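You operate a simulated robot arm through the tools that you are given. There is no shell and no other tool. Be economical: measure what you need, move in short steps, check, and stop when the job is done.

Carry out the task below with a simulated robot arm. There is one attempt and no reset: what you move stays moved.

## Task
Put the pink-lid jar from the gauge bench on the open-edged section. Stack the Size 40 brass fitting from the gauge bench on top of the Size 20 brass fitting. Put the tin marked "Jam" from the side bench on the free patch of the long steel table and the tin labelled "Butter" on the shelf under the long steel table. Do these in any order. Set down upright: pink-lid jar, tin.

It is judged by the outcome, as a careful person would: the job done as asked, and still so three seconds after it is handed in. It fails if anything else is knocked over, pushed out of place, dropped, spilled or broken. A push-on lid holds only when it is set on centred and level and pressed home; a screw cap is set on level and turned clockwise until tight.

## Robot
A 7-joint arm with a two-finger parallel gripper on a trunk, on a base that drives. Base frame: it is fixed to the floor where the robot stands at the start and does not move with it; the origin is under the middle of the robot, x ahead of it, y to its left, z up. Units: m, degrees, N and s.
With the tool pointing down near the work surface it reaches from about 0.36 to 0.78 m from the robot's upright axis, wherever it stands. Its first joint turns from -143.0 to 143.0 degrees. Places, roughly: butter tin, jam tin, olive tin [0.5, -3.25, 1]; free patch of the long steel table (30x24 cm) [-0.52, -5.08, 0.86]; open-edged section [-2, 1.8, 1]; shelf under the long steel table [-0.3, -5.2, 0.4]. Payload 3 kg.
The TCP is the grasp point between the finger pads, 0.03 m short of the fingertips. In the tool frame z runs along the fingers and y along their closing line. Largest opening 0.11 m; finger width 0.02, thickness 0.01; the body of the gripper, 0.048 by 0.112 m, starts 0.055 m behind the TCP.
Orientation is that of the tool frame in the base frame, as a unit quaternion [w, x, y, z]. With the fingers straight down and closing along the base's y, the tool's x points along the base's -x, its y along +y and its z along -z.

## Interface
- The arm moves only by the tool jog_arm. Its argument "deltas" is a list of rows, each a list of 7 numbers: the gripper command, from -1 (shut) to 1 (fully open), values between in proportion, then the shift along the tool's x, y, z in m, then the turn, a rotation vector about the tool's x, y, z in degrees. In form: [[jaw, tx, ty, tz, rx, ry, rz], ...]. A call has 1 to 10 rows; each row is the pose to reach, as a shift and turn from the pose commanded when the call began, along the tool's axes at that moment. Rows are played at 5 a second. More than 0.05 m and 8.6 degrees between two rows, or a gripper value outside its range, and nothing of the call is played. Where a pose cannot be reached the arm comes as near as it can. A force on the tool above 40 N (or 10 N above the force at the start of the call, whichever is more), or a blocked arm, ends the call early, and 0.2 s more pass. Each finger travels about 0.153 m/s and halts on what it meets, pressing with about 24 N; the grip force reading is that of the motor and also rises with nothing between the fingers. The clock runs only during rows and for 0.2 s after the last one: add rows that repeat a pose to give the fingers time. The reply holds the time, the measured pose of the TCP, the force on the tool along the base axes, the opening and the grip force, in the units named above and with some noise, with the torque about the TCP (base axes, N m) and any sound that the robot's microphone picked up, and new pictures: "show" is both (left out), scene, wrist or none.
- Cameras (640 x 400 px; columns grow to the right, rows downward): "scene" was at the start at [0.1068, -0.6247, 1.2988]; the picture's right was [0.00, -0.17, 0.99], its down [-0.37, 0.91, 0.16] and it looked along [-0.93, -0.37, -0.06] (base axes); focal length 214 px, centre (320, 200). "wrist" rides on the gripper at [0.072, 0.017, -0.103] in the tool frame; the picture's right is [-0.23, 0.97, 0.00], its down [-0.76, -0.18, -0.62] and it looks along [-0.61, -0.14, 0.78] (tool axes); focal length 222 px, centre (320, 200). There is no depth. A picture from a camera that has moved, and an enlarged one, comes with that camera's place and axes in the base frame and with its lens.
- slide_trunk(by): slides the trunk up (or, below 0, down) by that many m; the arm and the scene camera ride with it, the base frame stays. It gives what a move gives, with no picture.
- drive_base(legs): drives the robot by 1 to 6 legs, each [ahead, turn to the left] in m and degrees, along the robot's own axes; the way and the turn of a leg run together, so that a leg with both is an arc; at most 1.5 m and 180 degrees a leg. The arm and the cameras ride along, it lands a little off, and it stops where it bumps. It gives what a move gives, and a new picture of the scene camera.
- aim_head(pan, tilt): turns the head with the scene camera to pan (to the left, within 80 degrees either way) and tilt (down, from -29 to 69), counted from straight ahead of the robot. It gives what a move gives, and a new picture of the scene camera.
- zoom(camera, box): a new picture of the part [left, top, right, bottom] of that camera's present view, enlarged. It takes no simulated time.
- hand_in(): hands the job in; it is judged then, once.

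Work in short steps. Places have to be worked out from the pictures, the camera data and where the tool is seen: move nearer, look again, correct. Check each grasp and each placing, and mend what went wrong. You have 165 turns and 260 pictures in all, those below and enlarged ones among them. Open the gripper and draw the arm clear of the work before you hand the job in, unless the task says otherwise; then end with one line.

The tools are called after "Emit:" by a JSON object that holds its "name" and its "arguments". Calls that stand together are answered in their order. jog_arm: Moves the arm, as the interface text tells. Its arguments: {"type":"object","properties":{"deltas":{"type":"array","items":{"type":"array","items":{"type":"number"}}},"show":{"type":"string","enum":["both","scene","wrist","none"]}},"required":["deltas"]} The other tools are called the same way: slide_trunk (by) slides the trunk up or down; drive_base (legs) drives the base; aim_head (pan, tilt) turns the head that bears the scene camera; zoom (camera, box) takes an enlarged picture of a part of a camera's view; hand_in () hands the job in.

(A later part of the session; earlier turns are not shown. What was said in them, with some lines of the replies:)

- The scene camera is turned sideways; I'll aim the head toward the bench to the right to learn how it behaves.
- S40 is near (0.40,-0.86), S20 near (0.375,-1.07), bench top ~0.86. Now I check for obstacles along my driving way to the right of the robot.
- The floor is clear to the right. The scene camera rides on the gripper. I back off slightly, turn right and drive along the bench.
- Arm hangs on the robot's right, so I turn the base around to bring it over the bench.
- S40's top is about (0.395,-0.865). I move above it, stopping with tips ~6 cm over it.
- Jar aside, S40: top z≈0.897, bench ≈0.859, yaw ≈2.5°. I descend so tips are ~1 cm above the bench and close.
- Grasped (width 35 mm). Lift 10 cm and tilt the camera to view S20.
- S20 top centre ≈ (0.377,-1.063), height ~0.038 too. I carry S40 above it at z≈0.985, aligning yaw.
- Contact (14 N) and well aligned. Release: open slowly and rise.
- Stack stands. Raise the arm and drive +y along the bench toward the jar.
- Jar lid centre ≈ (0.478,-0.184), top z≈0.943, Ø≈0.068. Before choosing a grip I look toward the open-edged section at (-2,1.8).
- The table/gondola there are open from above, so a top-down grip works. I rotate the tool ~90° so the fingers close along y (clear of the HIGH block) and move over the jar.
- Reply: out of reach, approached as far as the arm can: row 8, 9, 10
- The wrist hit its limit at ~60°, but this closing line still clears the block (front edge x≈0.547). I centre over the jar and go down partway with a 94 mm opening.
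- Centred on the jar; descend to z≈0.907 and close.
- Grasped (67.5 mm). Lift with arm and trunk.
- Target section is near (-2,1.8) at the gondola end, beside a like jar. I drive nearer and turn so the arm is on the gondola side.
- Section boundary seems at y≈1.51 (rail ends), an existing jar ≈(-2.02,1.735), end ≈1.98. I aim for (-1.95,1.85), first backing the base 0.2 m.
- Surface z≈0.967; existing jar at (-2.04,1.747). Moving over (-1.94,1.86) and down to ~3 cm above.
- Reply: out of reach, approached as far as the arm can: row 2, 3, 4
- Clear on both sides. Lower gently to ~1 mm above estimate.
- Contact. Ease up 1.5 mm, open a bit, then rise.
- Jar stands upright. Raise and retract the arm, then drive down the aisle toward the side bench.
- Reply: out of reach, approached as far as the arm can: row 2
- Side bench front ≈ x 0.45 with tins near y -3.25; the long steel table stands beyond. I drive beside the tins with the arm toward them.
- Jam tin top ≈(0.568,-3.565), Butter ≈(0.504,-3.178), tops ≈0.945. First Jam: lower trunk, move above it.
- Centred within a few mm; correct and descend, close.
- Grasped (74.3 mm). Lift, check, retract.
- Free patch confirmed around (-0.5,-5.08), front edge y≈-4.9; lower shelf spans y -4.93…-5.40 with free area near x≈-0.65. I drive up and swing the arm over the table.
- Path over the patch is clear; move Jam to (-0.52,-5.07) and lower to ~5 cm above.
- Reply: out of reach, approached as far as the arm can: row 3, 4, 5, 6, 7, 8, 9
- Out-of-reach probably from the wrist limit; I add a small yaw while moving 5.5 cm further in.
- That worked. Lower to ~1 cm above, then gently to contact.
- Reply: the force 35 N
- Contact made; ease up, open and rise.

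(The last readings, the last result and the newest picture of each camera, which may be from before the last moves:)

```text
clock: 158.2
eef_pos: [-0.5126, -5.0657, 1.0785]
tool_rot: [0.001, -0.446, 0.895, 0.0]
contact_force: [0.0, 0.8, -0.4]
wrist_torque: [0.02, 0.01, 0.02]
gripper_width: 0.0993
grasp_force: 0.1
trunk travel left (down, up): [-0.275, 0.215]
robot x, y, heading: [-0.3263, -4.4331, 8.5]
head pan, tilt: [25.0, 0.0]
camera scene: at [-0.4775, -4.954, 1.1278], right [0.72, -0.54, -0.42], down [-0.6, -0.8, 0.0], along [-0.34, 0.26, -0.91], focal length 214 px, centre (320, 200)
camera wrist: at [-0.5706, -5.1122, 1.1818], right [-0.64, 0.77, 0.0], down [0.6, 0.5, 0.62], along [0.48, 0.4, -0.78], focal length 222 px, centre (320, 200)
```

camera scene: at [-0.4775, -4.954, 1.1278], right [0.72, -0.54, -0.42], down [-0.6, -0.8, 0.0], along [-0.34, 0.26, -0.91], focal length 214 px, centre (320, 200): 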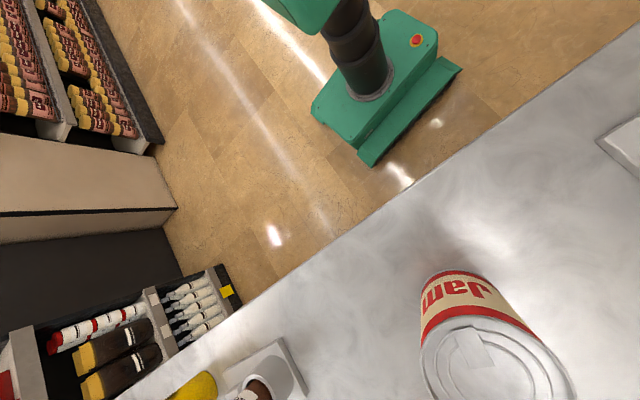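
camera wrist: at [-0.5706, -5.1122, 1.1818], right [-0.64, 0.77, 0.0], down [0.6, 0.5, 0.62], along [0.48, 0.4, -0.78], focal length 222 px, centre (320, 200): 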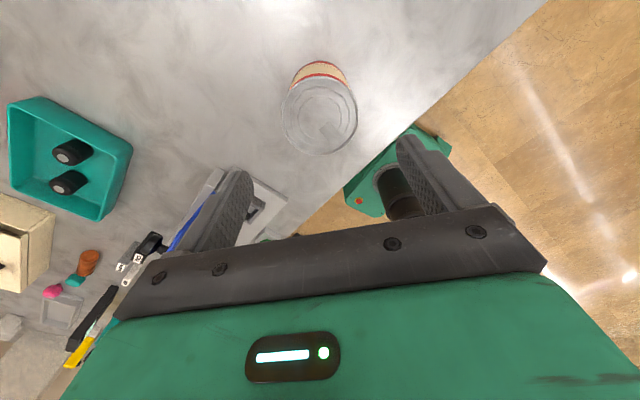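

Jam is placed. Raise/retract and drive back to the side bench for Butter, this time to grip from the side (the shelf needs a near-horizontal tool).

Emit:
{"name": "jog_arm", "arguments": {"deltas": [[0.8, 0, 0, -0.045, 0, 0, 0], [0.8, -0.02, 0, -0.085, 0, 0, 0], [0.8, -0.06, 0, -0.1, 0, 0, 0], [0.8, -0.1, 0, -0.1, 0, 0, 0], [1, -0.14, 0, -0.1, 0, 0, 0]], "show": "none"}}

Emit:
{"name": "drive_base", "arguments": {"legs": [[0, 76], [1.15, 0], [0, 8]]}}

Emit:
{"name": "aim_head", "arguments": {"pan": 0, "tilt": 10}}

```text
clock: 159.4
eef_pos: [-0.425, -4.9537, 1.178]
tool_rot: [0.0, -0.446, 0.895, 0.0]
contact_force: [-1.1, 0.0, -0.2]
wrist_torque: [0.04, 0.03, 0.0]
gripper_width: 0.1099
grasp_force: 0.0
out of reach, approached as far as the arm can: row 2
trunk travel left (down, up): [-0.275, 0.215]
robot x, y, heading: [-0.3249, -4.4379, 8.8]
head pan, tilt: [25.0, 0.0]
```

```text
clock: 169.2
eef_pos: [0.2776, -3.4314, 1.178]
tool_rot: [0.0, 0.935, -0.354, 0.0]
contact_force: [-0.2, -0.1, 0.2]
wrist_torque: [0.03, 0.0, 0.0]
gripper_width: 0.11
grasp_force: 0.1
trunk travel left (down, up): [-0.275, 0.215]
robot x, y, heading: [-0.234, -3.2903, 94.2]
head pan, tilt: [25.0, 0.0]
camera scene: at [0.1689, -3.3865, 1.2283], right [0.6, 0.68, -0.42], down [0.75, -0.66, 0.0], along [-0.28, -0.32, -0.91], focal length 214 px, centre (320, 200)
```

scene: 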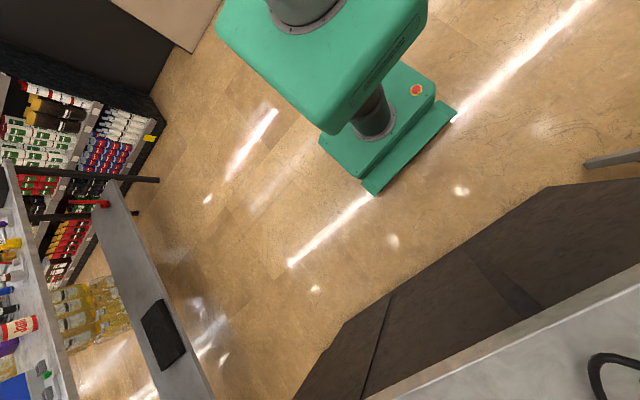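

```text
clock: 170.1
eef_pos: [0.279, -3.4309, 1.1785]
tool_rot: [-0.001, 0.935, -0.354, -0.001]
contact_force: [0.3, -0.1, 0.3]
wrist_torque: [0.01, 0.03, 0.02]
gripper_width: 0.1099
grasp_force: 0.1
trunk travel left (down, up): [-0.275, 0.215]
robot x, y, heading: [-0.2345, -3.2917, 94.1]
head pan, tilt: [0.0, 10.0]
camera scene: at [0.206, -3.3686, 1.2173], right [0.66, 0.75, 0.0], down [0.74, -0.65, 0.17], along [0.13, -0.12, -0.98], focal length 214 px, centre (320, 200)
```

scene: 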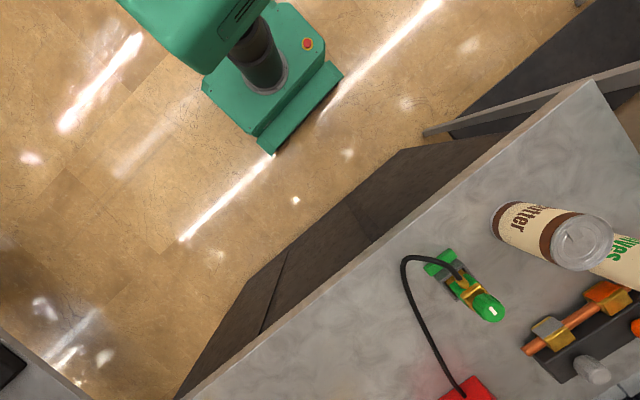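

Butter lies at radial angle ≈9°; I turn the base left 24° so arm lines up, then pitch the tool toward horizontal in free air.

Emit:
{"name": "drive_base", "arguments": {"legs": [[0, 24]]}}

Emit:
{"name": "jog_arm", "arguments": {"deltas": [[1, 0, 0, 0, 0, 8, 0], [1, 0, 0, 0, 0, 16, 0], [1, 0, 0, 0, 0, 24, 0], [1, 0, 0, 0, 0, 32, 0], [1, 0, 0, 0, 0, 40, 0], [1, 0, 0, 0, 0, 48, 0], [1, 0, 0, 0, 0, 56, 0], [1, 0, 0, 0, 0, 64, 0], [1, 0, 0, 0, 0, 70, 0], [1, 0, 0, 0, 0, 70, 0]]}}

```text
clock: 171.8
eef_pos: [0.2895, -3.2063, 1.1784]
tool_rot: [0.0, 0.989, -0.147, 0.0]
contact_force: [-0.4, -0.2, 0.1]
wrist_torque: [0.03, 0.02, 0.01]
gripper_width: 0.1103
grasp_force: 0.1
trunk travel left (down, up): [-0.275, 0.215]
robot x, y, heading: [-0.2341, -3.2938, 118.8]
head pan, tilt: [0.0, 10.0]
camera scene: at [0.1984, -3.1782, 1.2174], right [0.29, 0.96, 0.0], down [0.94, -0.29, 0.17], along [0.17, -0.05, -0.98], focal length 214 px, centre (320, 200)
```

scene: 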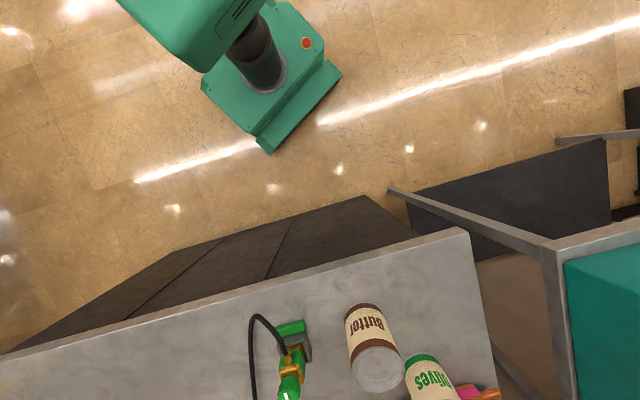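

```text
clock: 174.0
eef_pos: [0.29, -3.2053, 1.1782]
tool_rot: [0.084, 0.81, -0.12, 0.567]
contact_force: [0.1, -0.3, -0.4]
wrist_torque: [0.01, 0.03, 0.01]
gripper_width: 0.1099
grasp_force: 0.1
trunk travel left (down, up): [-0.275, 0.215]
robot x, y, heading: [-0.2394, -3.293, 118.8]
head pan, tilt: [0.0, 10.0]
camera scene: at [0.2244, -3.1856, 1.1054], right [0.29, 0.96, 0.0], down [0.17, -0.05, 0.98], along [0.94, -0.29, -0.17], focal length 214 px, centre (320, 200)
camera wrist: at [0.2141, -3.1998, 1.2839], right [-0.36, -0.91, -0.21], down [-0.76, 0.42, -0.5], along [0.55, -0.02, -0.84], focal length 222 px, centre (320, 200)
```

scene: 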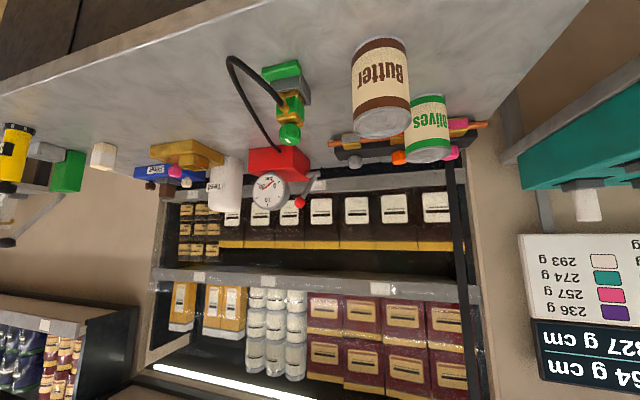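
wrist: 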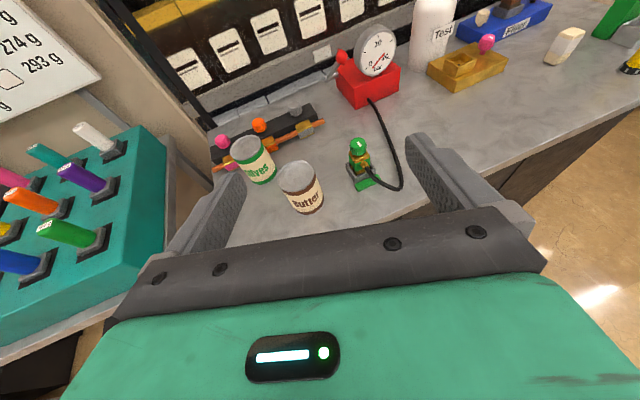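

Pitch 70° works and Butter is at ≈(0.506,-3.183), base z 0.861. I move to a standoff 13 cm in front at z≈0.907.

Emit:
{"name": "jog_arm", "arguments": {"deltas": [[1, -0.033, -0.012, 0.0224, 0, 0, 0], [1, -0.066, -0.0243, 0.0448, 0, 0, 0], [1, -0.099, -0.0364, 0.0672, 0, 0, 0], [1, -0.132, -0.0486, 0.0896, 0, 0, 0], [1, -0.165, -0.061, 0.112, 0, 0, 0], [1, -0.198, -0.073, 0.134, 0, 0, 0], [1, -0.2314, -0.085, 0.1568, 0, 0, 0], [1, -0.2314, -0.085, 0.1568, 0, 0, 0]]}}

```text
clock: 175.8
eef_pos: [0.378, -3.1444, 0.9102]
tool_rot: [0.084, 0.811, -0.119, 0.567]
contact_force: [-0.2, -1.5, -0.1]
wrist_torque: [0.01, 0.0, 0.0]
gripper_width: 0.11
grasp_force: 0.1
trunk travel left (down, up): [-0.275, 0.215]
robot x, y, heading: [-0.2334, -3.2916, 118.7]
head pan, tilt: [0.0, 10.0]
camera scene: at [0.3128, -3.1236, 0.8366], right [0.29, 0.96, 0.0], down [0.17, -0.05, 0.98], along [0.94, -0.29, -0.17], focal length 214 px, centre (320, 200)
camera wrist: at [0.3026, -3.1378, 1.0151], right [-0.36, -0.91, -0.21], down [-0.76, 0.42, -0.5], along [0.55, -0.02, -0.84], focal length 222 px, centre (320, 200)
```

scene: 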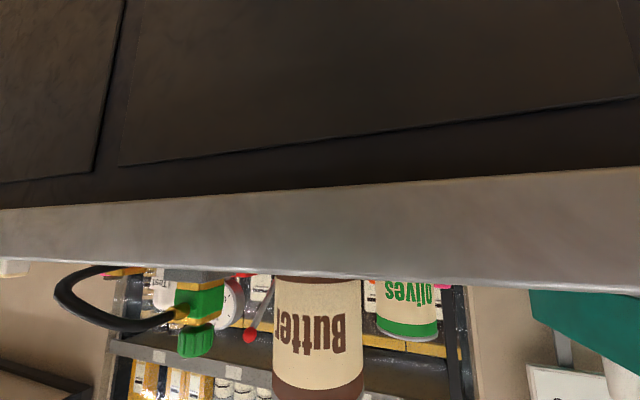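
wrist: 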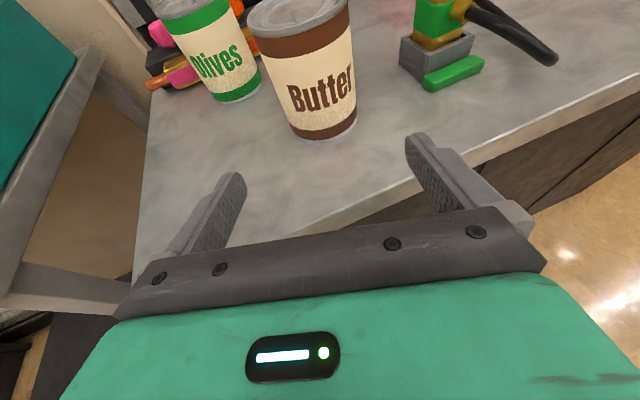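

Aligned with the tin. Advance 13 cm horizontally and close.

Emit:
{"name": "jog_arm", "arguments": {"deltas": [[1, 0.0125, 0.001, 0.035, 0, 0, 0], [1, 0.025, 0.002, 0.07, 0, 0, 0], [1, 0.034, 0.002, 0.1, 0, 0, 0], [1, 0.0407, 0.002, 0.1235, 0, 0, 0], [1, 0.0407, 0.002, 0.1235, 0, 0, 0], [-1, 0.0407, 0.002, 0.1235, 0, 0, 0], [-1, 0.0407, 0.002, 0.1235, 0, 0, 0], [-1, 0.0407, 0.002, 0.1235, 0, 0, 0]], "show": "wrist"}}

```text
clock: 176.7
eef_pos: [0.4528, -3.1593, 0.894]
tool_rot: [0.061, 0.819, -0.083, 0.565]
contact_force: [-48.3, -0.8, 21.8]
wrist_torque: [1.02, 3.67, 2.42]
gripper_width: 0.1097
grasp_force: 0.0
out of reach, approached as far as the arm can: row 2, 3, 4
trunk travel left (down, up): [-0.275, 0.215]
robot x, y, heading: [-0.2363, -3.2935, 118.9]
head pan, tilt: [0.0, 10.0]
stopped in row 4: the force on the tool passed its limit at 216 N (the readings are from after the stop); the commanded pose is now the measured one
camera wrist: at [0.3787, -3.1597, 0.9996], right [-0.28, -0.94, -0.21], down [-0.8, 0.35, -0.49], along [0.53, 0.03, -0.85], focal length 222 px, centre (320, 200)
```

wrist: 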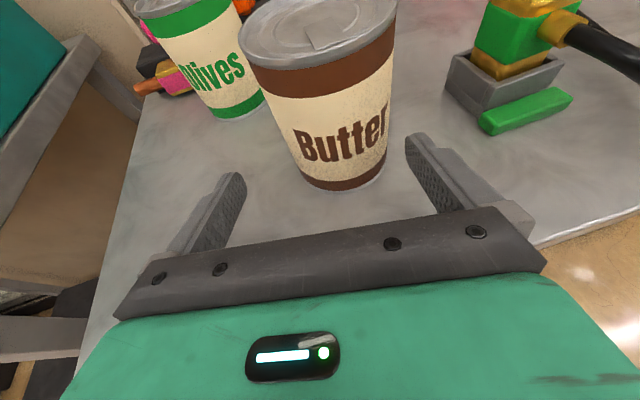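

The head (camera) under the tool hit the bench edge; the tin looks unmoved. I retreat and raise, then re-stow the head at tilt 69 (tucks into the gripper) and bring the base nearer.

Emit:
{"name": "jog_arm", "arguments": {"deltas": [[1, -0.017, 0, -0.047, 0, 0, 0], [1, -0.034, 0, -0.094, 0, 0, 0], [1, 0.01, 0, -0.11, 0, 0, 0], [1, 0.057, 0, -0.127, 0, 0, 0], [1, 0.104, 0, -0.144, 0, 0, 0], [1, 0.154, 0, -0.162, 0, 0, 0], [1, 0.2, 0, -0.18, 0, 0, 0], [1, 0.2, 0, -0.18, 0, 0, 0]]}}

Emit:
{"name": "aim_head", "arguments": {"pan": 0, "tilt": 69}}

```text
refused: row 6 steps farther than a row can; nothing moved
```

```text
clock: 177.9
eef_pos: [0.4526, -3.1602, 0.891]
tool_rot: [0.062, 0.821, -0.083, 0.561]
contact_force: [-120.5, -2.1, -51.7]
wrist_torque: [-2.67, 4.48, 5.86]
gripper_width: 0.1098
grasp_force: 0.0
trunk travel left (down, up): [-0.275, 0.215]
robot x, y, heading: [-0.234, -3.292, 119.1]
head pan, tilt: [0.0, 68.8]
camera scene: at [0.3901, -3.1459, 0.8358], right [0.19, 0.98, 0.0], down [-0.01, 0.0, 1.0], along [0.98, -0.19, 0.01], focal length 214 px, centre (320, 200)
```

scene: 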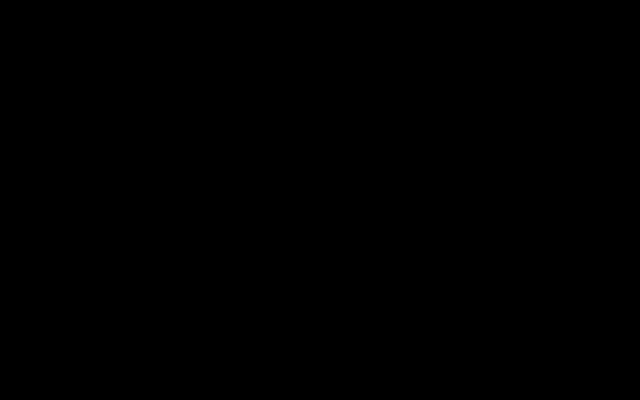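

Emit:
{"name": "jog_arm", "arguments": {"deltas": [[1, -0.017, 0, -0.047, 0, 0, 0], [1, -0.034, 0, -0.094, 0, 0, 0], [1, -0.034, 0, -0.094, 0, 0, 0]]}}

```text
clock: 178.8
eef_pos: [0.3587, -3.139, 0.8949]
tool_rot: [0.06, 0.818, -0.085, 0.565]
contact_force: [-0.1, 0.6, -0.4]
wrist_torque: [-0.06, 0.0, -0.02]
gripper_width: 0.1101
grasp_force: 0.0
trunk travel left (down, up): [-0.275, 0.215]
robot x, y, heading: [-0.2333, -3.2925, 118.7]
head pan, tilt: [0.0, 68.8]
camera scene: at [0.286, -3.1236, 0.9127], right [0.21, 0.98, 0.0], down [-0.73, 0.15, 0.67], along [0.65, -0.14, 0.74], focal length 214 px, centre (320, 200)
camera wrist: at [0.2841, -3.1401, 0.9998], right [-0.28, -0.94, -0.21], down [-0.8, 0.35, -0.49], along [0.54, 0.03, -0.84], focal length 222 px, centre (320, 200)
```

scene: 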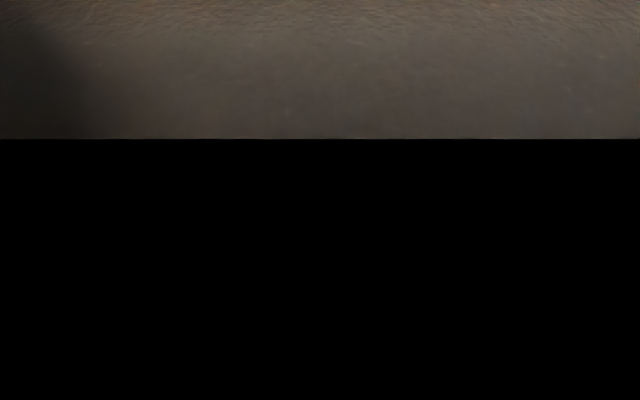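
wrist: 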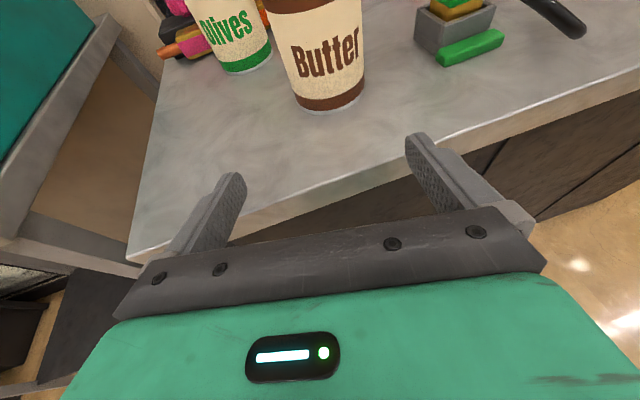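

Raise and bring the base ~0.1 m closer to the bench.

Emit:
{"name": "jog_arm", "arguments": {"deltas": [[1, 0.045, 0, -0.016, 0, 0, 0], [1, 0.09, 0, -0.033, 0, 0, 0], [1, 0.135, 0, -0.049, 0, 0, 0], [1, 0.18, 0, -0.065, 0, 0, 0]], "show": "none"}}

Emit:
{"name": "drive_base", "arguments": {"legs": [[-0.23, 0], [0, -29], [0.22, 0], [0, 22]]}}

Emit:
{"name": "zoom", "arguments": {"camera": "wrist", "box": [0, 0, 640, 400]}}

```text
clock: 179.8
eef_pos: [0.3615, -3.1411, 1.0854]
tool_rot: [0.061, 0.819, -0.085, 0.565]
contact_force: [-0.4, 0.3, -0.6]
wrist_torque: [-0.01, -0.04, 0.01]
gripper_width: 0.1103
grasp_force: 0.0
trunk travel left (down, up): [-0.275, 0.215]
robot x, y, heading: [-0.2354, -3.2924, 118.9]
head pan, tilt: [0.0, 68.8]
```

```text
clock: 185.4
eef_pos: [0.4879, -3.2025, 1.0831]
tool_rot: [0.095, 0.812, -0.135, 0.56]
contact_force: [0.0, -0.3, -0.8]
wrist_torque: [0.02, 0.02, -0.01]
gripper_width: 0.1102
grasp_force: 0.2
trunk travel left (down, up): [-0.275, 0.215]
robot x, y, heading: [-0.1177, -3.2763, 111.6]
head pan, tilt: [0.0, 68.8]
camera scene: at [0.4184, -3.1779, 1.1024], right [0.33, 0.95, 0.0], down [-0.7, 0.24, 0.67], along [0.63, -0.22, 0.74], focal length 214 px, centre (320, 200)
```

scene: 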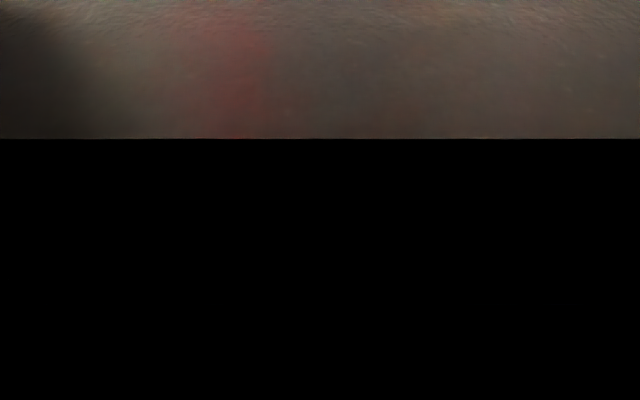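

```text
1.00 times, centred on (320, 200) of wrist (not enlarged: the box is as wide or as high as the picture)
camera zoom: at [0.4148, -3.1939, 1.1895], right [-0.39, -0.9, -0.21], down [-0.75, 0.44, -0.49], along [0.53, -0.04, -0.85], focal length 222 px, centre (320, 200)
```

zoom: 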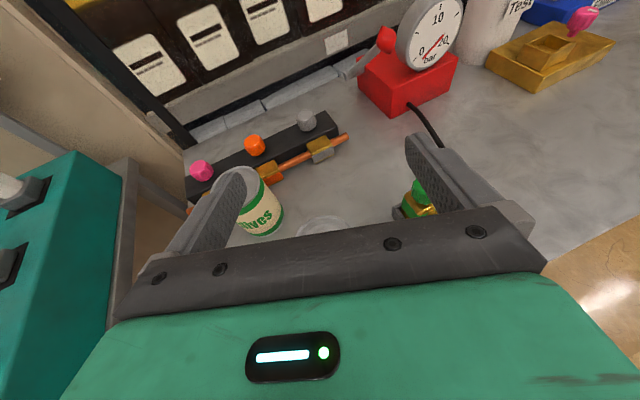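

Now TCP is right above the tin; I back to the 13 cm standoff and go down to z≈0.906.

Emit:
{"name": "jog_arm", "arguments": {"deltas": [[1, -0.0141, -0.0078, -0.0371, 0, 0, 0], [1, -0.0281, -0.0156, -0.0743, 0, 0, 0], [1, -0.0422, -0.0234, -0.1114, 0, 0, 0], [1, -0.0836, -0.0234, -0.0957, 0, 0, 0], [1, -0.125, -0.0234, -0.08, 0, 0, 0], [1, -0.1664, -0.0234, -0.0644, 0, 0, 0], [1, -0.2077, -0.0234, -0.0487, 0, 0, 0], [1, -0.2077, -0.0234, -0.0487, 0, 0, 0]], "show": "wrist"}}

```text
clock: 187.2
eef_pos: [0.3901, -3.1338, 0.9121]
tool_rot: [0.099, 0.808, -0.132, 0.565]
contact_force: [-2.1, -0.4, -3.8]
wrist_torque: [-0.04, -0.29, 0.06]
gripper_width: 0.1102
grasp_force: 0.0
out of reach, approached as far as the arm can: row 4, 5, 6, 7, 8
trunk travel left (down, up): [-0.275, 0.215]
robot x, y, heading: [-0.117, -3.2763, 111.3]
head pan, tilt: [0.0, 68.8]
camera wrist: at [0.3151, -3.1239, 1.0167], right [-0.39, -0.9, -0.2], down [-0.74, 0.44, -0.5], along [0.54, -0.05, -0.84], focal length 222 px, centre (320, 200)
```

wrist: 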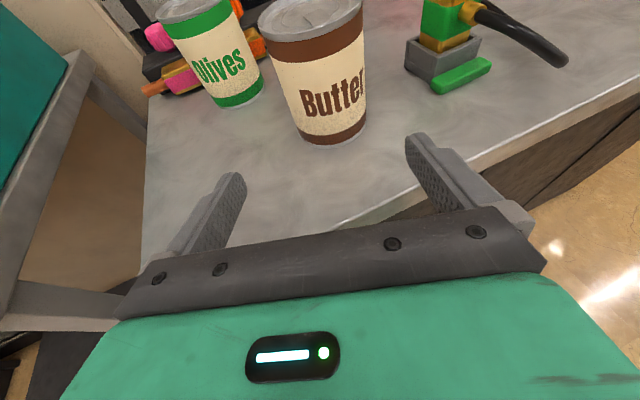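

Tin at ≈(0.503,-3.187). Shift 12.6 mm sideways, advance 12 cm and close.

Emit:
{"name": "jog_arm", "arguments": {"deltas": [[1, 0.006, 0.0126, 0.02, 0, 0, 0], [1, 0.015, 0.0126, 0.05, 0, 0, 0], [1, 0.026, 0.0126, 0.085, 0, 0, 0], [1, 0.036, 0.0126, 0.1166, 0, 0, 0], [1, 0.036, 0.0126, 0.1166, 0, 0, 0]], "show": "wrist"}}

```text
clock: 188.4
eef_pos: [0.4995, -3.1817, 0.9039]
tool_rot: [0.096, 0.812, -0.136, 0.56]
contact_force: [-0.4, -0.9, 0.1]
wrist_torque: [0.0, -0.02, 0.04]
gripper_width: 0.11
grasp_force: 0.0
trunk travel left (down, up): [-0.275, 0.215]
robot x, y, heading: [-0.1162, -3.2721, 111.7]
head pan, tilt: [0.0, 68.8]
camera wrist: at [0.4265, -3.1737, 1.0081], right [-0.39, -0.9, -0.21], down [-0.75, 0.44, -0.49], along [0.53, -0.04, -0.85], focal length 222 px, centre (320, 200)
```

wrist: 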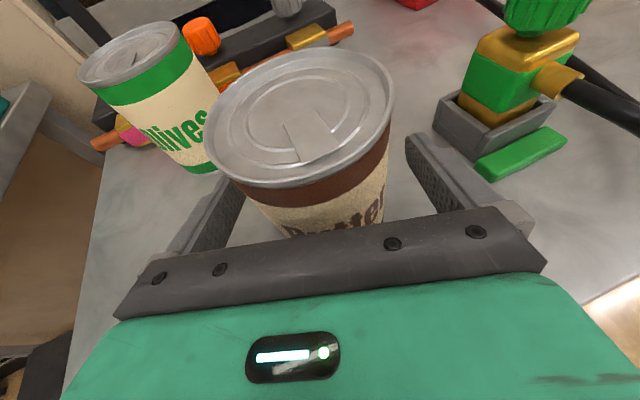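

Tin is between the fingers; close.

Emit:
{"name": "jog_arm", "arguments": {"deltas": [[0.6, 0, 0.001, 0.003, 0, 0, 0], [-1, 0, 0.001, 0.003, 0, 0, 0], [-1, 0, 0.001, 0.003, 0, 0, 0], [-1, 0, 0.001, 0.003, 0, 0, 0]], "show": "wrist"}}

```text
clock: 189.4
eef_pos: [0.5023, -3.1843, 0.9016]
tool_rot: [0.095, 0.812, -0.135, 0.56]
contact_force: [2.1, 0.3, 1.8]
wrist_torque: [-0.12, -0.01, 0.02]
gripper_width: 0.0747
grasp_force: 23.5
trunk travel left (down, up): [-0.275, 0.215]
robot x, y, heading: [-0.1198, -3.2742, 111.7]
head pan, tilt: [0.0, 68.8]
camera wrist: at [0.4285, -3.1758, 1.0069], right [-0.39, -0.9, -0.21], down [-0.75, 0.44, -0.49], along [0.53, -0.04, -0.85], focal length 222 px, centre (320, 200)
```

wrist: 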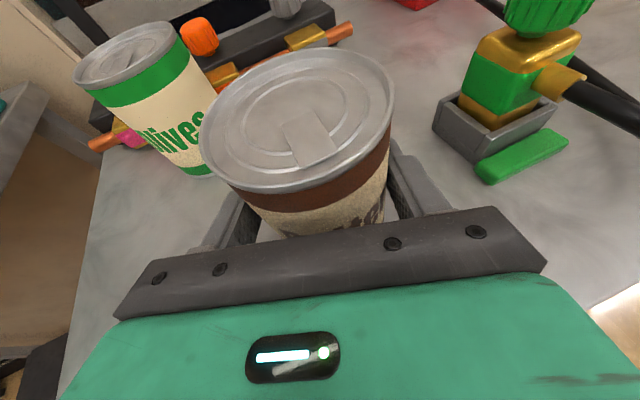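

Grasped (74.7 mm). Lift straight up ~22 cm.

Emit:
{"name": "jog_arm", "arguments": {"deltas": [[-1, 0.035, 0, -0.013, 0, 0, 0], [-1, 0.075, 0, -0.028, 0, 0, 0], [-1, 0.12, 0, -0.045, 0, 0, 0], [-1, 0.165, 0, -0.062, 0, 0, 0], [-1, 0.206, 0, -0.078, 0, 0, 0], [-1, 0.206, 0, -0.078, 0, 0, 0]], "show": "wrist"}}

```text
clock: 190.8
eef_pos: [0.5003, -3.1861, 1.121]
tool_rot: [0.095, 0.812, -0.135, 0.56]
contact_force: [-0.1, 0.7, -4.5]
wrist_torque: [0.01, 0.04, 0.0]
gripper_width: 0.0744
grasp_force: 23.9
trunk travel left (down, up): [-0.275, 0.215]
robot x, y, heading: [-0.1168, -3.2727, 111.7]
head pan, tilt: [0.0, 68.8]
camera wrist: at [0.4276, -3.1776, 1.2258], right [-0.39, -0.89, -0.21], down [-0.75, 0.44, -0.49], along [0.53, -0.04, -0.85], focal length 222 px, centre (320, 200)
```

wrist: 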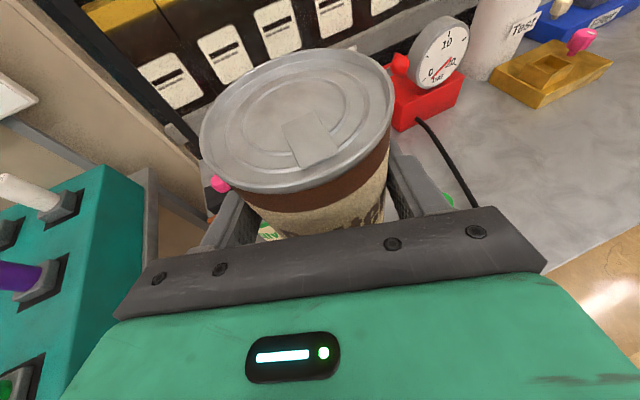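

Emit:
{"name": "slide_trunk", "arguments": {"by": 0.15}}

Emit:
{"name": "drive_base", "arguments": {"legs": [[0, 118.8], [1.22, 0], [0, -100], [0, -90]]}}

Emit:
{"name": "zoom", "arguments": {"camera": "wrist", "box": [0, 0, 640, 400]}}

```text
clock: 192.6
eef_pos: [0.501, -3.1857, 1.2699]
tool_rot: [0.096, 0.812, -0.136, 0.559]
contact_force: [0.2, -0.1, -4.1]
wrist_torque: [0.03, 0.07, -0.02]
gripper_width: 0.0748
grasp_force: 24.0
trunk travel left (down, up): [-0.425, 0.065]
robot x, y, heading: [-0.1171, -3.2764, 111.7]
head pan, tilt: [0.0, 68.8]
```

```text
clock: 212.0
eef_pos: [-0.5484, -4.7678, 1.2691]
tool_rot: [0.392, 0.598, -0.566, 0.411]
contact_force: [-0.4, 0.7, -3.7]
wrist_torque: [0.06, 0.0, 0.01]
gripper_width: 0.0745
grasp_force: 24.4
trunk travel left (down, up): [-0.425, 0.065]
robot x, y, heading: [-0.8754, -4.2187, 43.3]
head pan, tilt: [0.0, 68.8]
camera scene: at [-0.5537, -4.6949, 1.2887], right [1.0, 0.05, 0.0], down [-0.04, 0.74, 0.67], along [0.04, -0.67, 0.74], focal length 214 px, centre (320, 200)
```

scene: 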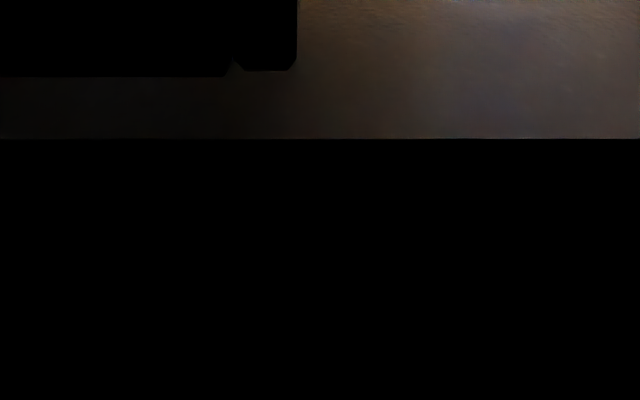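

```text
1.00 times, centred on (320, 200) of wrist (not enlarged: the box is as wide or as high as the picture)
camera zoom: at [-0.5703, -4.6974, 1.3758], right [-0.98, 0.03, -0.21], down [0.13, 0.86, -0.49], along [0.17, -0.51, -0.85], focal length 222 px, centre (320, 200)
```

zoom: 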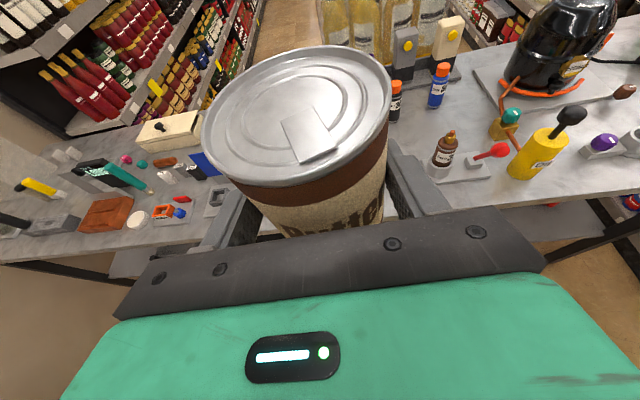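

Facing the table squarely. Lower the trunk fully and look at the shelf with the head camera.

Emit:
{"name": "slide_trunk", "arguments": {"by": -0.42}}

Emit:
{"name": "aim_head", "arguments": {"pan": 0, "tilt": -5}}

```text
refused: -0.42 is not a number from -0.4 to 0.4
```

```text
clock: 213.5
eef_pos: [-0.5496, -4.7692, 1.271]
tool_rot: [0.393, 0.597, -0.565, 0.411]
contact_force: [-0.5, 0.5, -4.1]
wrist_torque: [0.02, 0.0, 0.02]
gripper_width: 0.0746
grasp_force: 23.9
trunk travel left (down, up): [-0.425, 0.065]
robot x, y, heading: [-0.8771, -4.2194, 43.3]
head pan, tilt: [0.0, -5.0]
camera scene: at [-0.5544, -4.6865, 1.1773], right [1.0, 0.05, 0.0], down [0.03, -0.43, 0.9], along [0.05, -0.9, -0.43], focal length 214 px, centre (320, 200)
```

scene: 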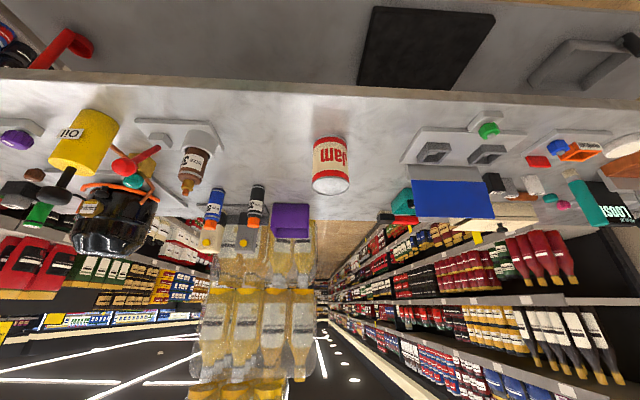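

Emit:
{"name": "slide_trunk", "arguments": {"by": -0.4}}

Emit:
{"name": "aim_head", "arguments": {"pan": 0, "tilt": 0}}

```text
clock: 217.3
eef_pos: [-0.5472, -4.7678, 0.8705]
tool_rot: [0.391, 0.598, -0.565, 0.411]
contact_force: [0.0, 0.3, -3.6]
wrist_torque: [0.05, 0.02, 0.02]
gripper_width: 0.0745
grasp_force: 24.2
trunk travel left (down, up): [-0.025, 0.465]
robot x, y, heading: [-0.8741, -4.2161, 43.6]
head pan, tilt: [0.0, -5.0]
```

```text
clock: 218.0
eef_pos: [-0.55, -4.7683, 0.8708]
tool_rot: [0.392, 0.598, -0.565, 0.412]
contact_force: [0.3, -0.3, -4.6]
wrist_torque: [0.05, -0.02, 0.03]
gripper_width: 0.0746
grasp_force: 23.8
trunk travel left (down, up): [-0.025, 0.465]
robot x, y, heading: [-0.8751, -4.2212, 43.6]
head pan, tilt: [0.0, 0.0]
camera scene: at [-0.5541, -4.6915, 0.7836], right [1.0, 0.05, 0.0], down [0.02, -0.36, 0.93], along [0.05, -0.93, -0.36], focal length 214 px, centre (320, 200)
```

scene: 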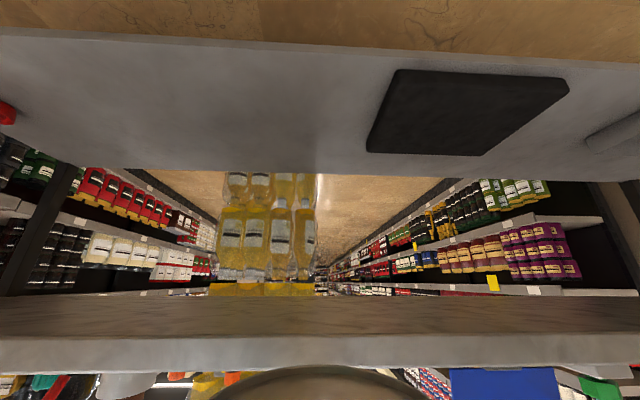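

Shelf spans y≈-4.94…-5.39 at z≈0.40, mat is at x>-0.40; tabletop underside ≈0.83. Target (-0.57,-5.03). Descend in front of the table.

Emit:
{"name": "jog_arm", "arguments": {"deltas": [[-1, -0.0374, 0, 0.014, 0, 0, 0], [-1, -0.0748, 0, 0.028, 0, 0, 0], [-1, -0.1122, 0, 0.042, 0, 0, 0], [-1, -0.1496, 0, 0.056, 0, 0, 0], [-1, -0.187, 0, 0.07, 0, 0, 0], [-1, -0.224, 0, 0.084, 0, 0, 0], [-1, -0.262, 0, 0.098, 0, 0, 0], [-1, -0.299, 0, 0.112, 0, 0, 0], [-1, -0.299, 0, 0.112, 0, 0, 0]]}}

```text
clock: 220.0
eef_pos: [-0.551, -4.7682, 0.5502]
tool_rot: [0.391, 0.599, -0.565, 0.411]
contact_force: [1.4, 0.4, -3.8]
wrist_torque: [0.0, 0.02, 0.0]
gripper_width: 0.0745
grasp_force: 23.8
trunk travel left (down, up): [-0.025, 0.465]
robot x, y, heading: [-0.8741, -4.2127, 43.5]
head pan, tilt: [0.0, 0.0]
camera scene: at [-0.5565, -4.6919, 0.4636], right [1.0, 0.05, 0.0], down [0.02, -0.35, 0.93], along [0.05, -0.93, -0.36], focal length 214 px, centre (320, 200)
camera wrist: at [-0.5724, -4.698, 0.6562], right [-0.98, 0.03, -0.21], down [0.13, 0.86, -0.49], along [0.17, -0.51, -0.85], focal length 222 px, centre (320, 200)
```

scene: 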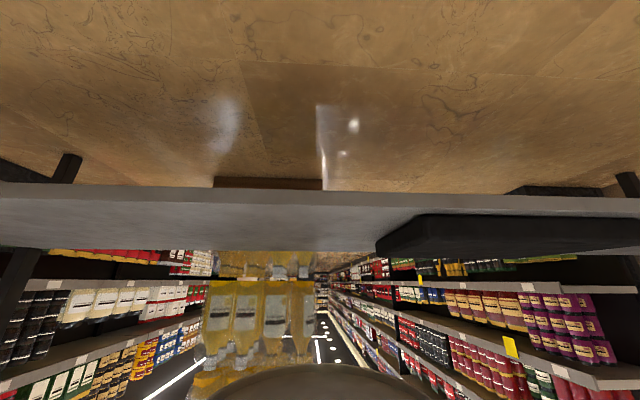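
wrist: 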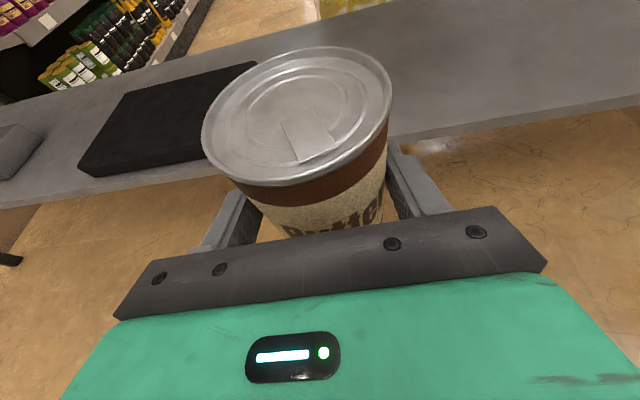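

Emit:
{"name": "zoom", "arguments": {"camera": "scene", "box": [260, 160, 400, 260]}}

```text
4.00 times, centred on (330, 210) of scene
camera zoom: at [-0.5565, -4.6919, 0.4636], right [1.0, 0.05, 0.0], down [0.02, -0.35, 0.93], along [0.05, -0.93, -0.36], focal length 858 px, centre (280, 160)
```

zoom: 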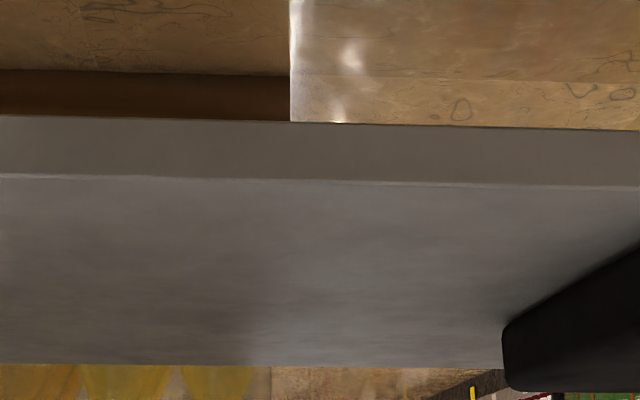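

Shelf top ≈0.37, front edge y≈-4.96. Stow the head, lower TCP to ≈0.455, then insert by reversing the base obliquely (keeps arm in its good range).

Emit:
{"name": "aim_head", "arguments": {"pan": 0, "tilt": 69}}

Emit:
{"name": "jog_arm", "arguments": {"deltas": [[-1, -0.03, 0, 0.011, 0, 0, 0], [-1, -0.06, 0, 0.022, 0, 0, 0], [-1, -0.089, 0, 0.0333, 0, 0, 0], [-1, -0.089, 0, 0.0333, 0, 0, 0]], "show": "wrist"}}

```text
clock: 221.4
eef_pos: [-0.5511, -4.7683, 0.5512]
tool_rot: [0.391, 0.598, -0.565, 0.412]
contact_force: [0.7, 0.4, -3.8]
wrist_torque: [0.0, -0.01, 0.02]
gripper_width: 0.0746
grasp_force: 24.2
trunk travel left (down, up): [-0.025, 0.465]
robot x, y, heading: [-0.8725, -4.2173, 43.3]
head pan, tilt: [0.0, 68.8]
camera scene: at [-0.5561, -4.6955, 0.5692], right [1.0, 0.05, 0.0], down [-0.04, 0.74, 0.67], along [0.04, -0.67, 0.74], focal length 214 px, centre (320, 200)
```

scene: 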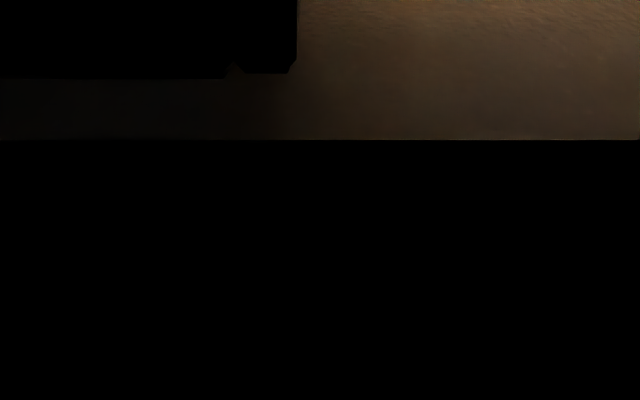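

```text
clock: 222.4
eef_pos: [-0.551, -4.7677, 0.4526]
tool_rot: [0.392, 0.598, -0.566, 0.411]
contact_force: [-0.8, -0.3, -5.0]
wrist_torque: [0.04, -0.01, -0.03]
gripper_width: 0.0742
grasp_force: 23.5
trunk travel left (down, up): [-0.025, 0.465]
robot x, y, heading: [-0.8752, -4.2176, 43.6]
head pan, tilt: [0.0, 68.8]
camera wrist: at [-0.5719, -4.6965, 0.5584], right [-0.98, 0.03, -0.21], down [0.13, 0.86, -0.49], along [0.17, -0.51, -0.85], focal length 222 px, centre (320, 200)
```

wrist: 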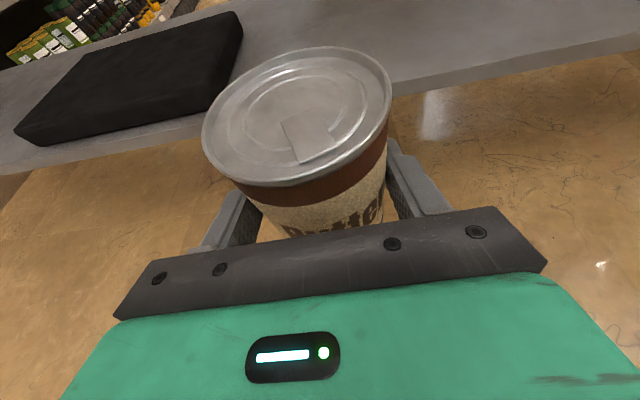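

Emit:
{"name": "drive_base", "arguments": {"legs": [[-0.2, 0]]}}

Emit:
{"name": "zoom", "arguments": {"camera": "wrist", "box": [0, 0, 640, 400]}}

```text
clock: 224.0
eef_pos: [-0.6979, -4.9078, 0.4531]
tool_rot: [0.392, 0.598, -0.565, 0.411]
contact_force: [-0.1, 0.0, -4.1]
wrist_torque: [0.03, -0.01, -0.01]
gripper_width: 0.0744
grasp_force: 24.0
trunk travel left (down, up): [-0.025, 0.465]
robot x, y, heading: [-1.0195, -4.3627, 43.6]
head pan, tilt: [0.0, 68.8]
camera scene: at [-0.7028, -4.8346, 0.4714], right [1.0, 0.06, 0.0], down [-0.04, 0.74, 0.67], along [0.04, -0.67, 0.74], focal length 214 px, centre (320, 200)
```

scene: 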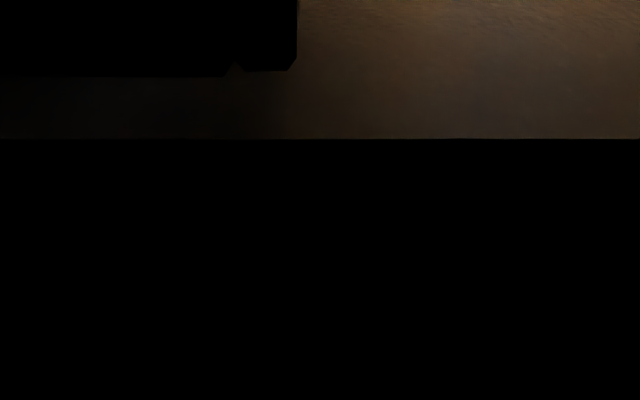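

```text
1.00 times, centred on (320, 200) of wrist (not enlarged: the box is as wide or as high as the picture)
camera zoom: at [-0.7194, -4.8373, 0.5585], right [-0.98, 0.03, -0.21], down [0.13, 0.86, -0.49], along [0.17, -0.51, -0.85], focal length 222 px, centre (320, 200)
```

zoom: 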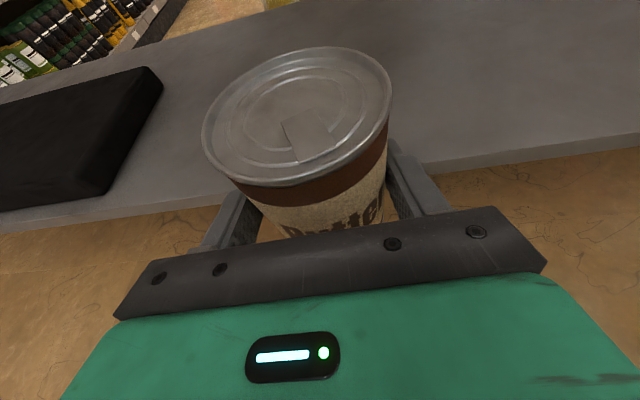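

Emit:
{"name": "drive_base", "arguments": {"legs": [[-0.19, 0]]}}

Emit:
{"name": "zoom", "arguments": {"camera": "wrist", "box": [0, 0, 640, 400]}}

```text
clock: 225.5
eef_pos: [-0.8365, -5.0398, 0.4532]
tool_rot: [0.392, 0.598, -0.566, 0.41]
contact_force: [0.1, 0.0, -3.5]
wrist_torque: [0.05, 0.0, -0.03]
gripper_width: 0.0745
grasp_force: 23.9
trunk travel left (down, up): [-0.025, 0.465]
robot x, y, heading: [-1.1613, -4.4904, 43.8]
head pan, tilt: [0.0, 68.8]
camera scene: at [-0.8415, -4.9671, 0.4719], right [1.0, 0.05, 0.0], down [-0.04, 0.74, 0.67], along [0.04, -0.67, 0.74], focal length 214 px, centre (320, 200)
```

scene: 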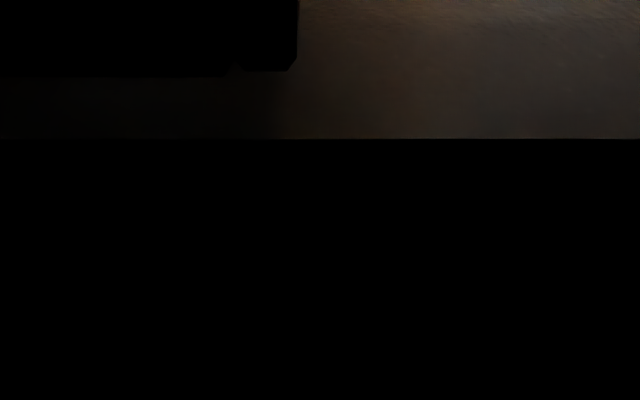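

```text
1.00 times, centred on (320, 200) of wrist (not enlarged: the box is as wide or as high as the picture)
camera zoom: at [-0.858, -4.9697, 0.559], right [-0.98, 0.03, -0.21], down [0.13, 0.86, -0.49], along [0.17, -0.51, -0.85], focal length 222 px, centre (320, 200)
```

zoom: 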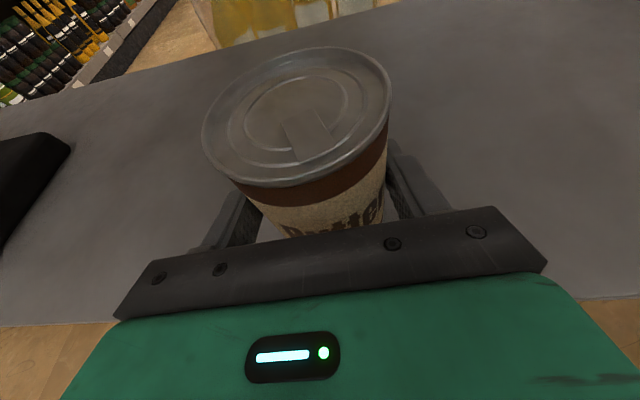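

Over the shelf; push 3 cm deeper and lower 3 cm.

Emit:
{"name": "jog_arm", "arguments": {"deltas": [[-1, 0.0106, 0, 0.028, 0, 0, 0], [-1, -0.0034, 0, 0.0333, 0, 0, 0], [-1, -0.0175, 0, 0.0385, 0, 0, 0], [-1, -0.0175, 0, 0.0385, 0, 0, 0]], "show": "wrist"}}

```text
clock: 226.5
eef_pos: [-0.8368, -5.0536, 0.4364]
tool_rot: [0.392, 0.598, -0.566, 0.411]
contact_force: [0.4, 0.2, -3.7]
wrist_torque: [0.0, 0.0, 0.0]
gripper_width: 0.0747
grasp_force: 23.7
out of reach, approached as far as the arm can: row 1, 2, 3, 4
trunk travel left (down, up): [-0.025, 0.465]
robot x, y, heading: [-1.16, -4.4933, 43.8]
head pan, tilt: [0.0, 68.8]
camera wrist: at [-0.8587, -4.9834, 0.5422], right [-0.98, 0.03, -0.21], down [0.13, 0.86, -0.49], along [0.17, -0.51, -0.85], focal length 222 px, centre (320, 200)
```

wrist: 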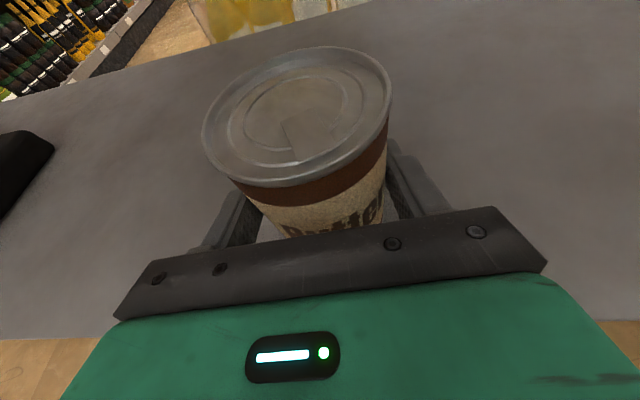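

Reach limit at y=-5.054 is fine. Lower with the trunk (pure vertical).

Emit:
{"name": "slide_trunk", "arguments": {"by": -0.015}}

Emit:
{"name": "slide_trunk", "arguments": {"by": -0.008}}

```text
clock: 227.2
eef_pos: [-0.8375, -5.0529, 0.4213]
tool_rot: [0.391, 0.598, -0.565, 0.412]
contact_force: [-0.1, -0.1, -3.6]
wrist_torque: [0.01, 0.0, 0.0]
gripper_width: 0.0744
grasp_force: 24.1
trunk travel left (down, up): [-0.01, 0.48]
robot x, y, heading: [-1.1602, -4.4928, 43.8]
head pan, tilt: [0.0, 68.8]
```

```text
clock: 227.7
eef_pos: [-0.8387, -5.0536, 0.4142]
tool_rot: [0.39, 0.599, -0.566, 0.411]
contact_force: [-0.1, -0.3, -4.5]
wrist_torque: [0.04, -0.02, 0.0]
gripper_width: 0.0743
grasp_force: 24.8
trunk travel left (down, up): [-0.002, 0.488]
robot x, y, heading: [-1.1588, -4.4934, 44.0]
head pan, tilt: [0.0, 68.8]
```

Emit:
{"name": "jog_arm", "arguments": {"deltas": [[-1, -0.004, 0, 0.0, 0, 0, 0], [-1, -0.008, 0, 0.001, 0, 0, 0], [-1, -0.008, 0, 0.001, 0, 0, 0]], "show": "none"}}

```text
clock: 228.5
eef_pos: [-0.8367, -5.0517, 0.4069]
tool_rot: [0.391, 0.598, -0.565, 0.413]
contact_force: [-0.9, -8.4, 20.0]
wrist_torque: [-0.3, -0.5, 0.0]
gripper_width: 0.0746
grasp_force: 24.2
trunk travel left (down, up): [-0.002, 0.488]
robot x, y, heading: [-1.161, -4.4896, 43.6]
head pan, tilt: [0.0, 68.8]
```

Contact at z≈0.366. Ease up 1 mm, open, then back straight out.

Emit:
{"name": "jog_arm", "arguments": {"deltas": [[-1, 0.001, 0, 0, 0, 0, 0], [0.5, 0.001, 0, 0, 0, 0, 0], [0.9, 0.001, 0, 0, 0, 0, 0], [0.9, 0.001, 0, 0, 0, 0, 0], [0.9, -0.009, 0, -0.028, 0, 0, 0], [0.9, -0.02, 0, -0.056, 0, 0, 0], [0.9, -0.031, 0, -0.084, 0, 0, 0], [0.9, -0.041, 0, -0.112, 0, 0, 0]], "show": "wrist"}}

```text
clock: 230.3
eef_pos: [-0.8453, -4.9343, 0.4067]
tool_rot: [0.391, 0.599, -0.566, 0.411]
contact_force: [-0.4, -0.4, 0.4]
wrist_torque: [-0.02, -0.02, 0.02]
gripper_width: 0.1044
grasp_force: 0.0
trunk travel left (down, up): [-0.002, 0.488]
robot x, y, heading: [-1.162, -4.4881, 43.7]
head pan, tilt: [0.0, 68.8]
camera wrist: at [-0.865, -4.8631, 0.5123], right [-0.98, 0.03, -0.21], down [0.13, 0.86, -0.49], along [0.17, -0.51, -0.85], focal length 222 px, centre (320, 200)
```

wrist: 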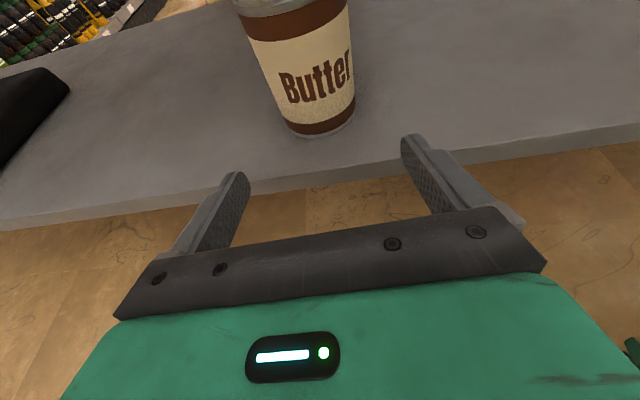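

Butter stands upright on the shelf. Drive clear and take a final look.

Emit:
{"name": "drive_base", "arguments": {"legs": [[0.4, 0]]}}

Emit:
{"name": "aim_head", "arguments": {"pan": 0, "tilt": 5}}

```text
clock: 232.8
eef_pos: [-0.558, -4.6627, 0.4074]
tool_rot: [0.391, 0.598, -0.565, 0.412]
contact_force: [-0.3, -0.1, -0.3]
wrist_torque: [-0.01, 0.01, -0.01]
gripper_width: 0.1045
grasp_force: 0.0
trunk travel left (down, up): [-0.002, 0.488]
robot x, y, heading: [-0.8785, -4.218, 43.4]
head pan, tilt: [0.0, 68.8]
camera scene: at [-0.5628, -4.5886, 0.4253], right [1.0, 0.05, 0.0], down [-0.04, 0.74, 0.67], along [0.04, -0.67, 0.74], focal length 214 px, centre (320, 200)
```

scene: 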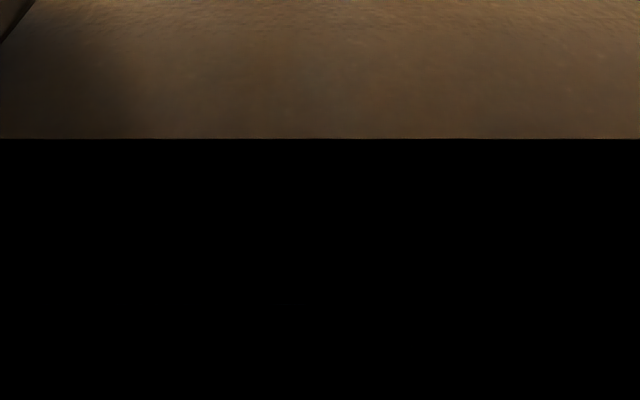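

```text
clock: 234.1
eef_pos: [-0.5588, -4.6631, 0.4076]
tool_rot: [0.392, 0.598, -0.566, 0.411]
contact_force: [0.1, -0.8, -0.9]
wrist_torque: [-0.01, -0.02, 0.01]
gripper_width: 0.1045
grasp_force: 0.2
trunk travel left (down, up): [-0.002, 0.488]
robot x, y, heading: [-0.8734, -4.2201, 43.4]
head pan, tilt: [0.0, 5.0]
camera scene: at [-0.5631, -4.5895, 0.3272], right [1.0, 0.05, 0.0], down [0.02, -0.27, 0.96], along [0.05, -0.96, -0.27], focal length 214 px, centre (320, 200)
```

scene: 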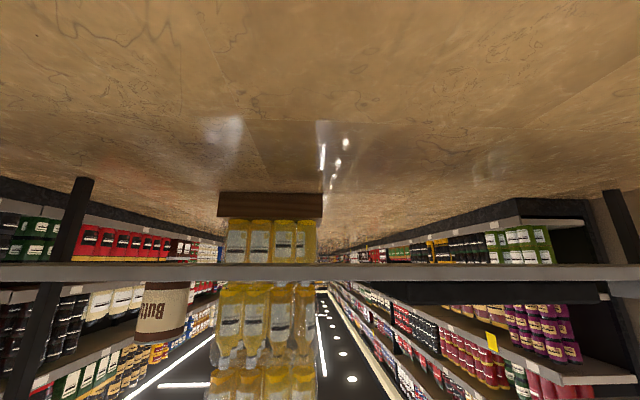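

Butter stands upright, the gripper is open and clear, and all four placements have been checked after release, so I hand in.

Emit:
{"name": "hand_in", "arguments": {}}

```text
The job is handed in.
```

I've handed the job in. The pink-lid jar is upright on the open-edged section, and the Size 40 fitting is stacked on the Size 20. The Jam tin is upright on the free patch of the long steel table, and the Butter tin is upright on the shelf under it. I looked at each one after letting go. While I was reaching for the Butter tin, the robot's head bumped the side bench edge at about 216 N; nothing there looked moved or knocked over afterwards.
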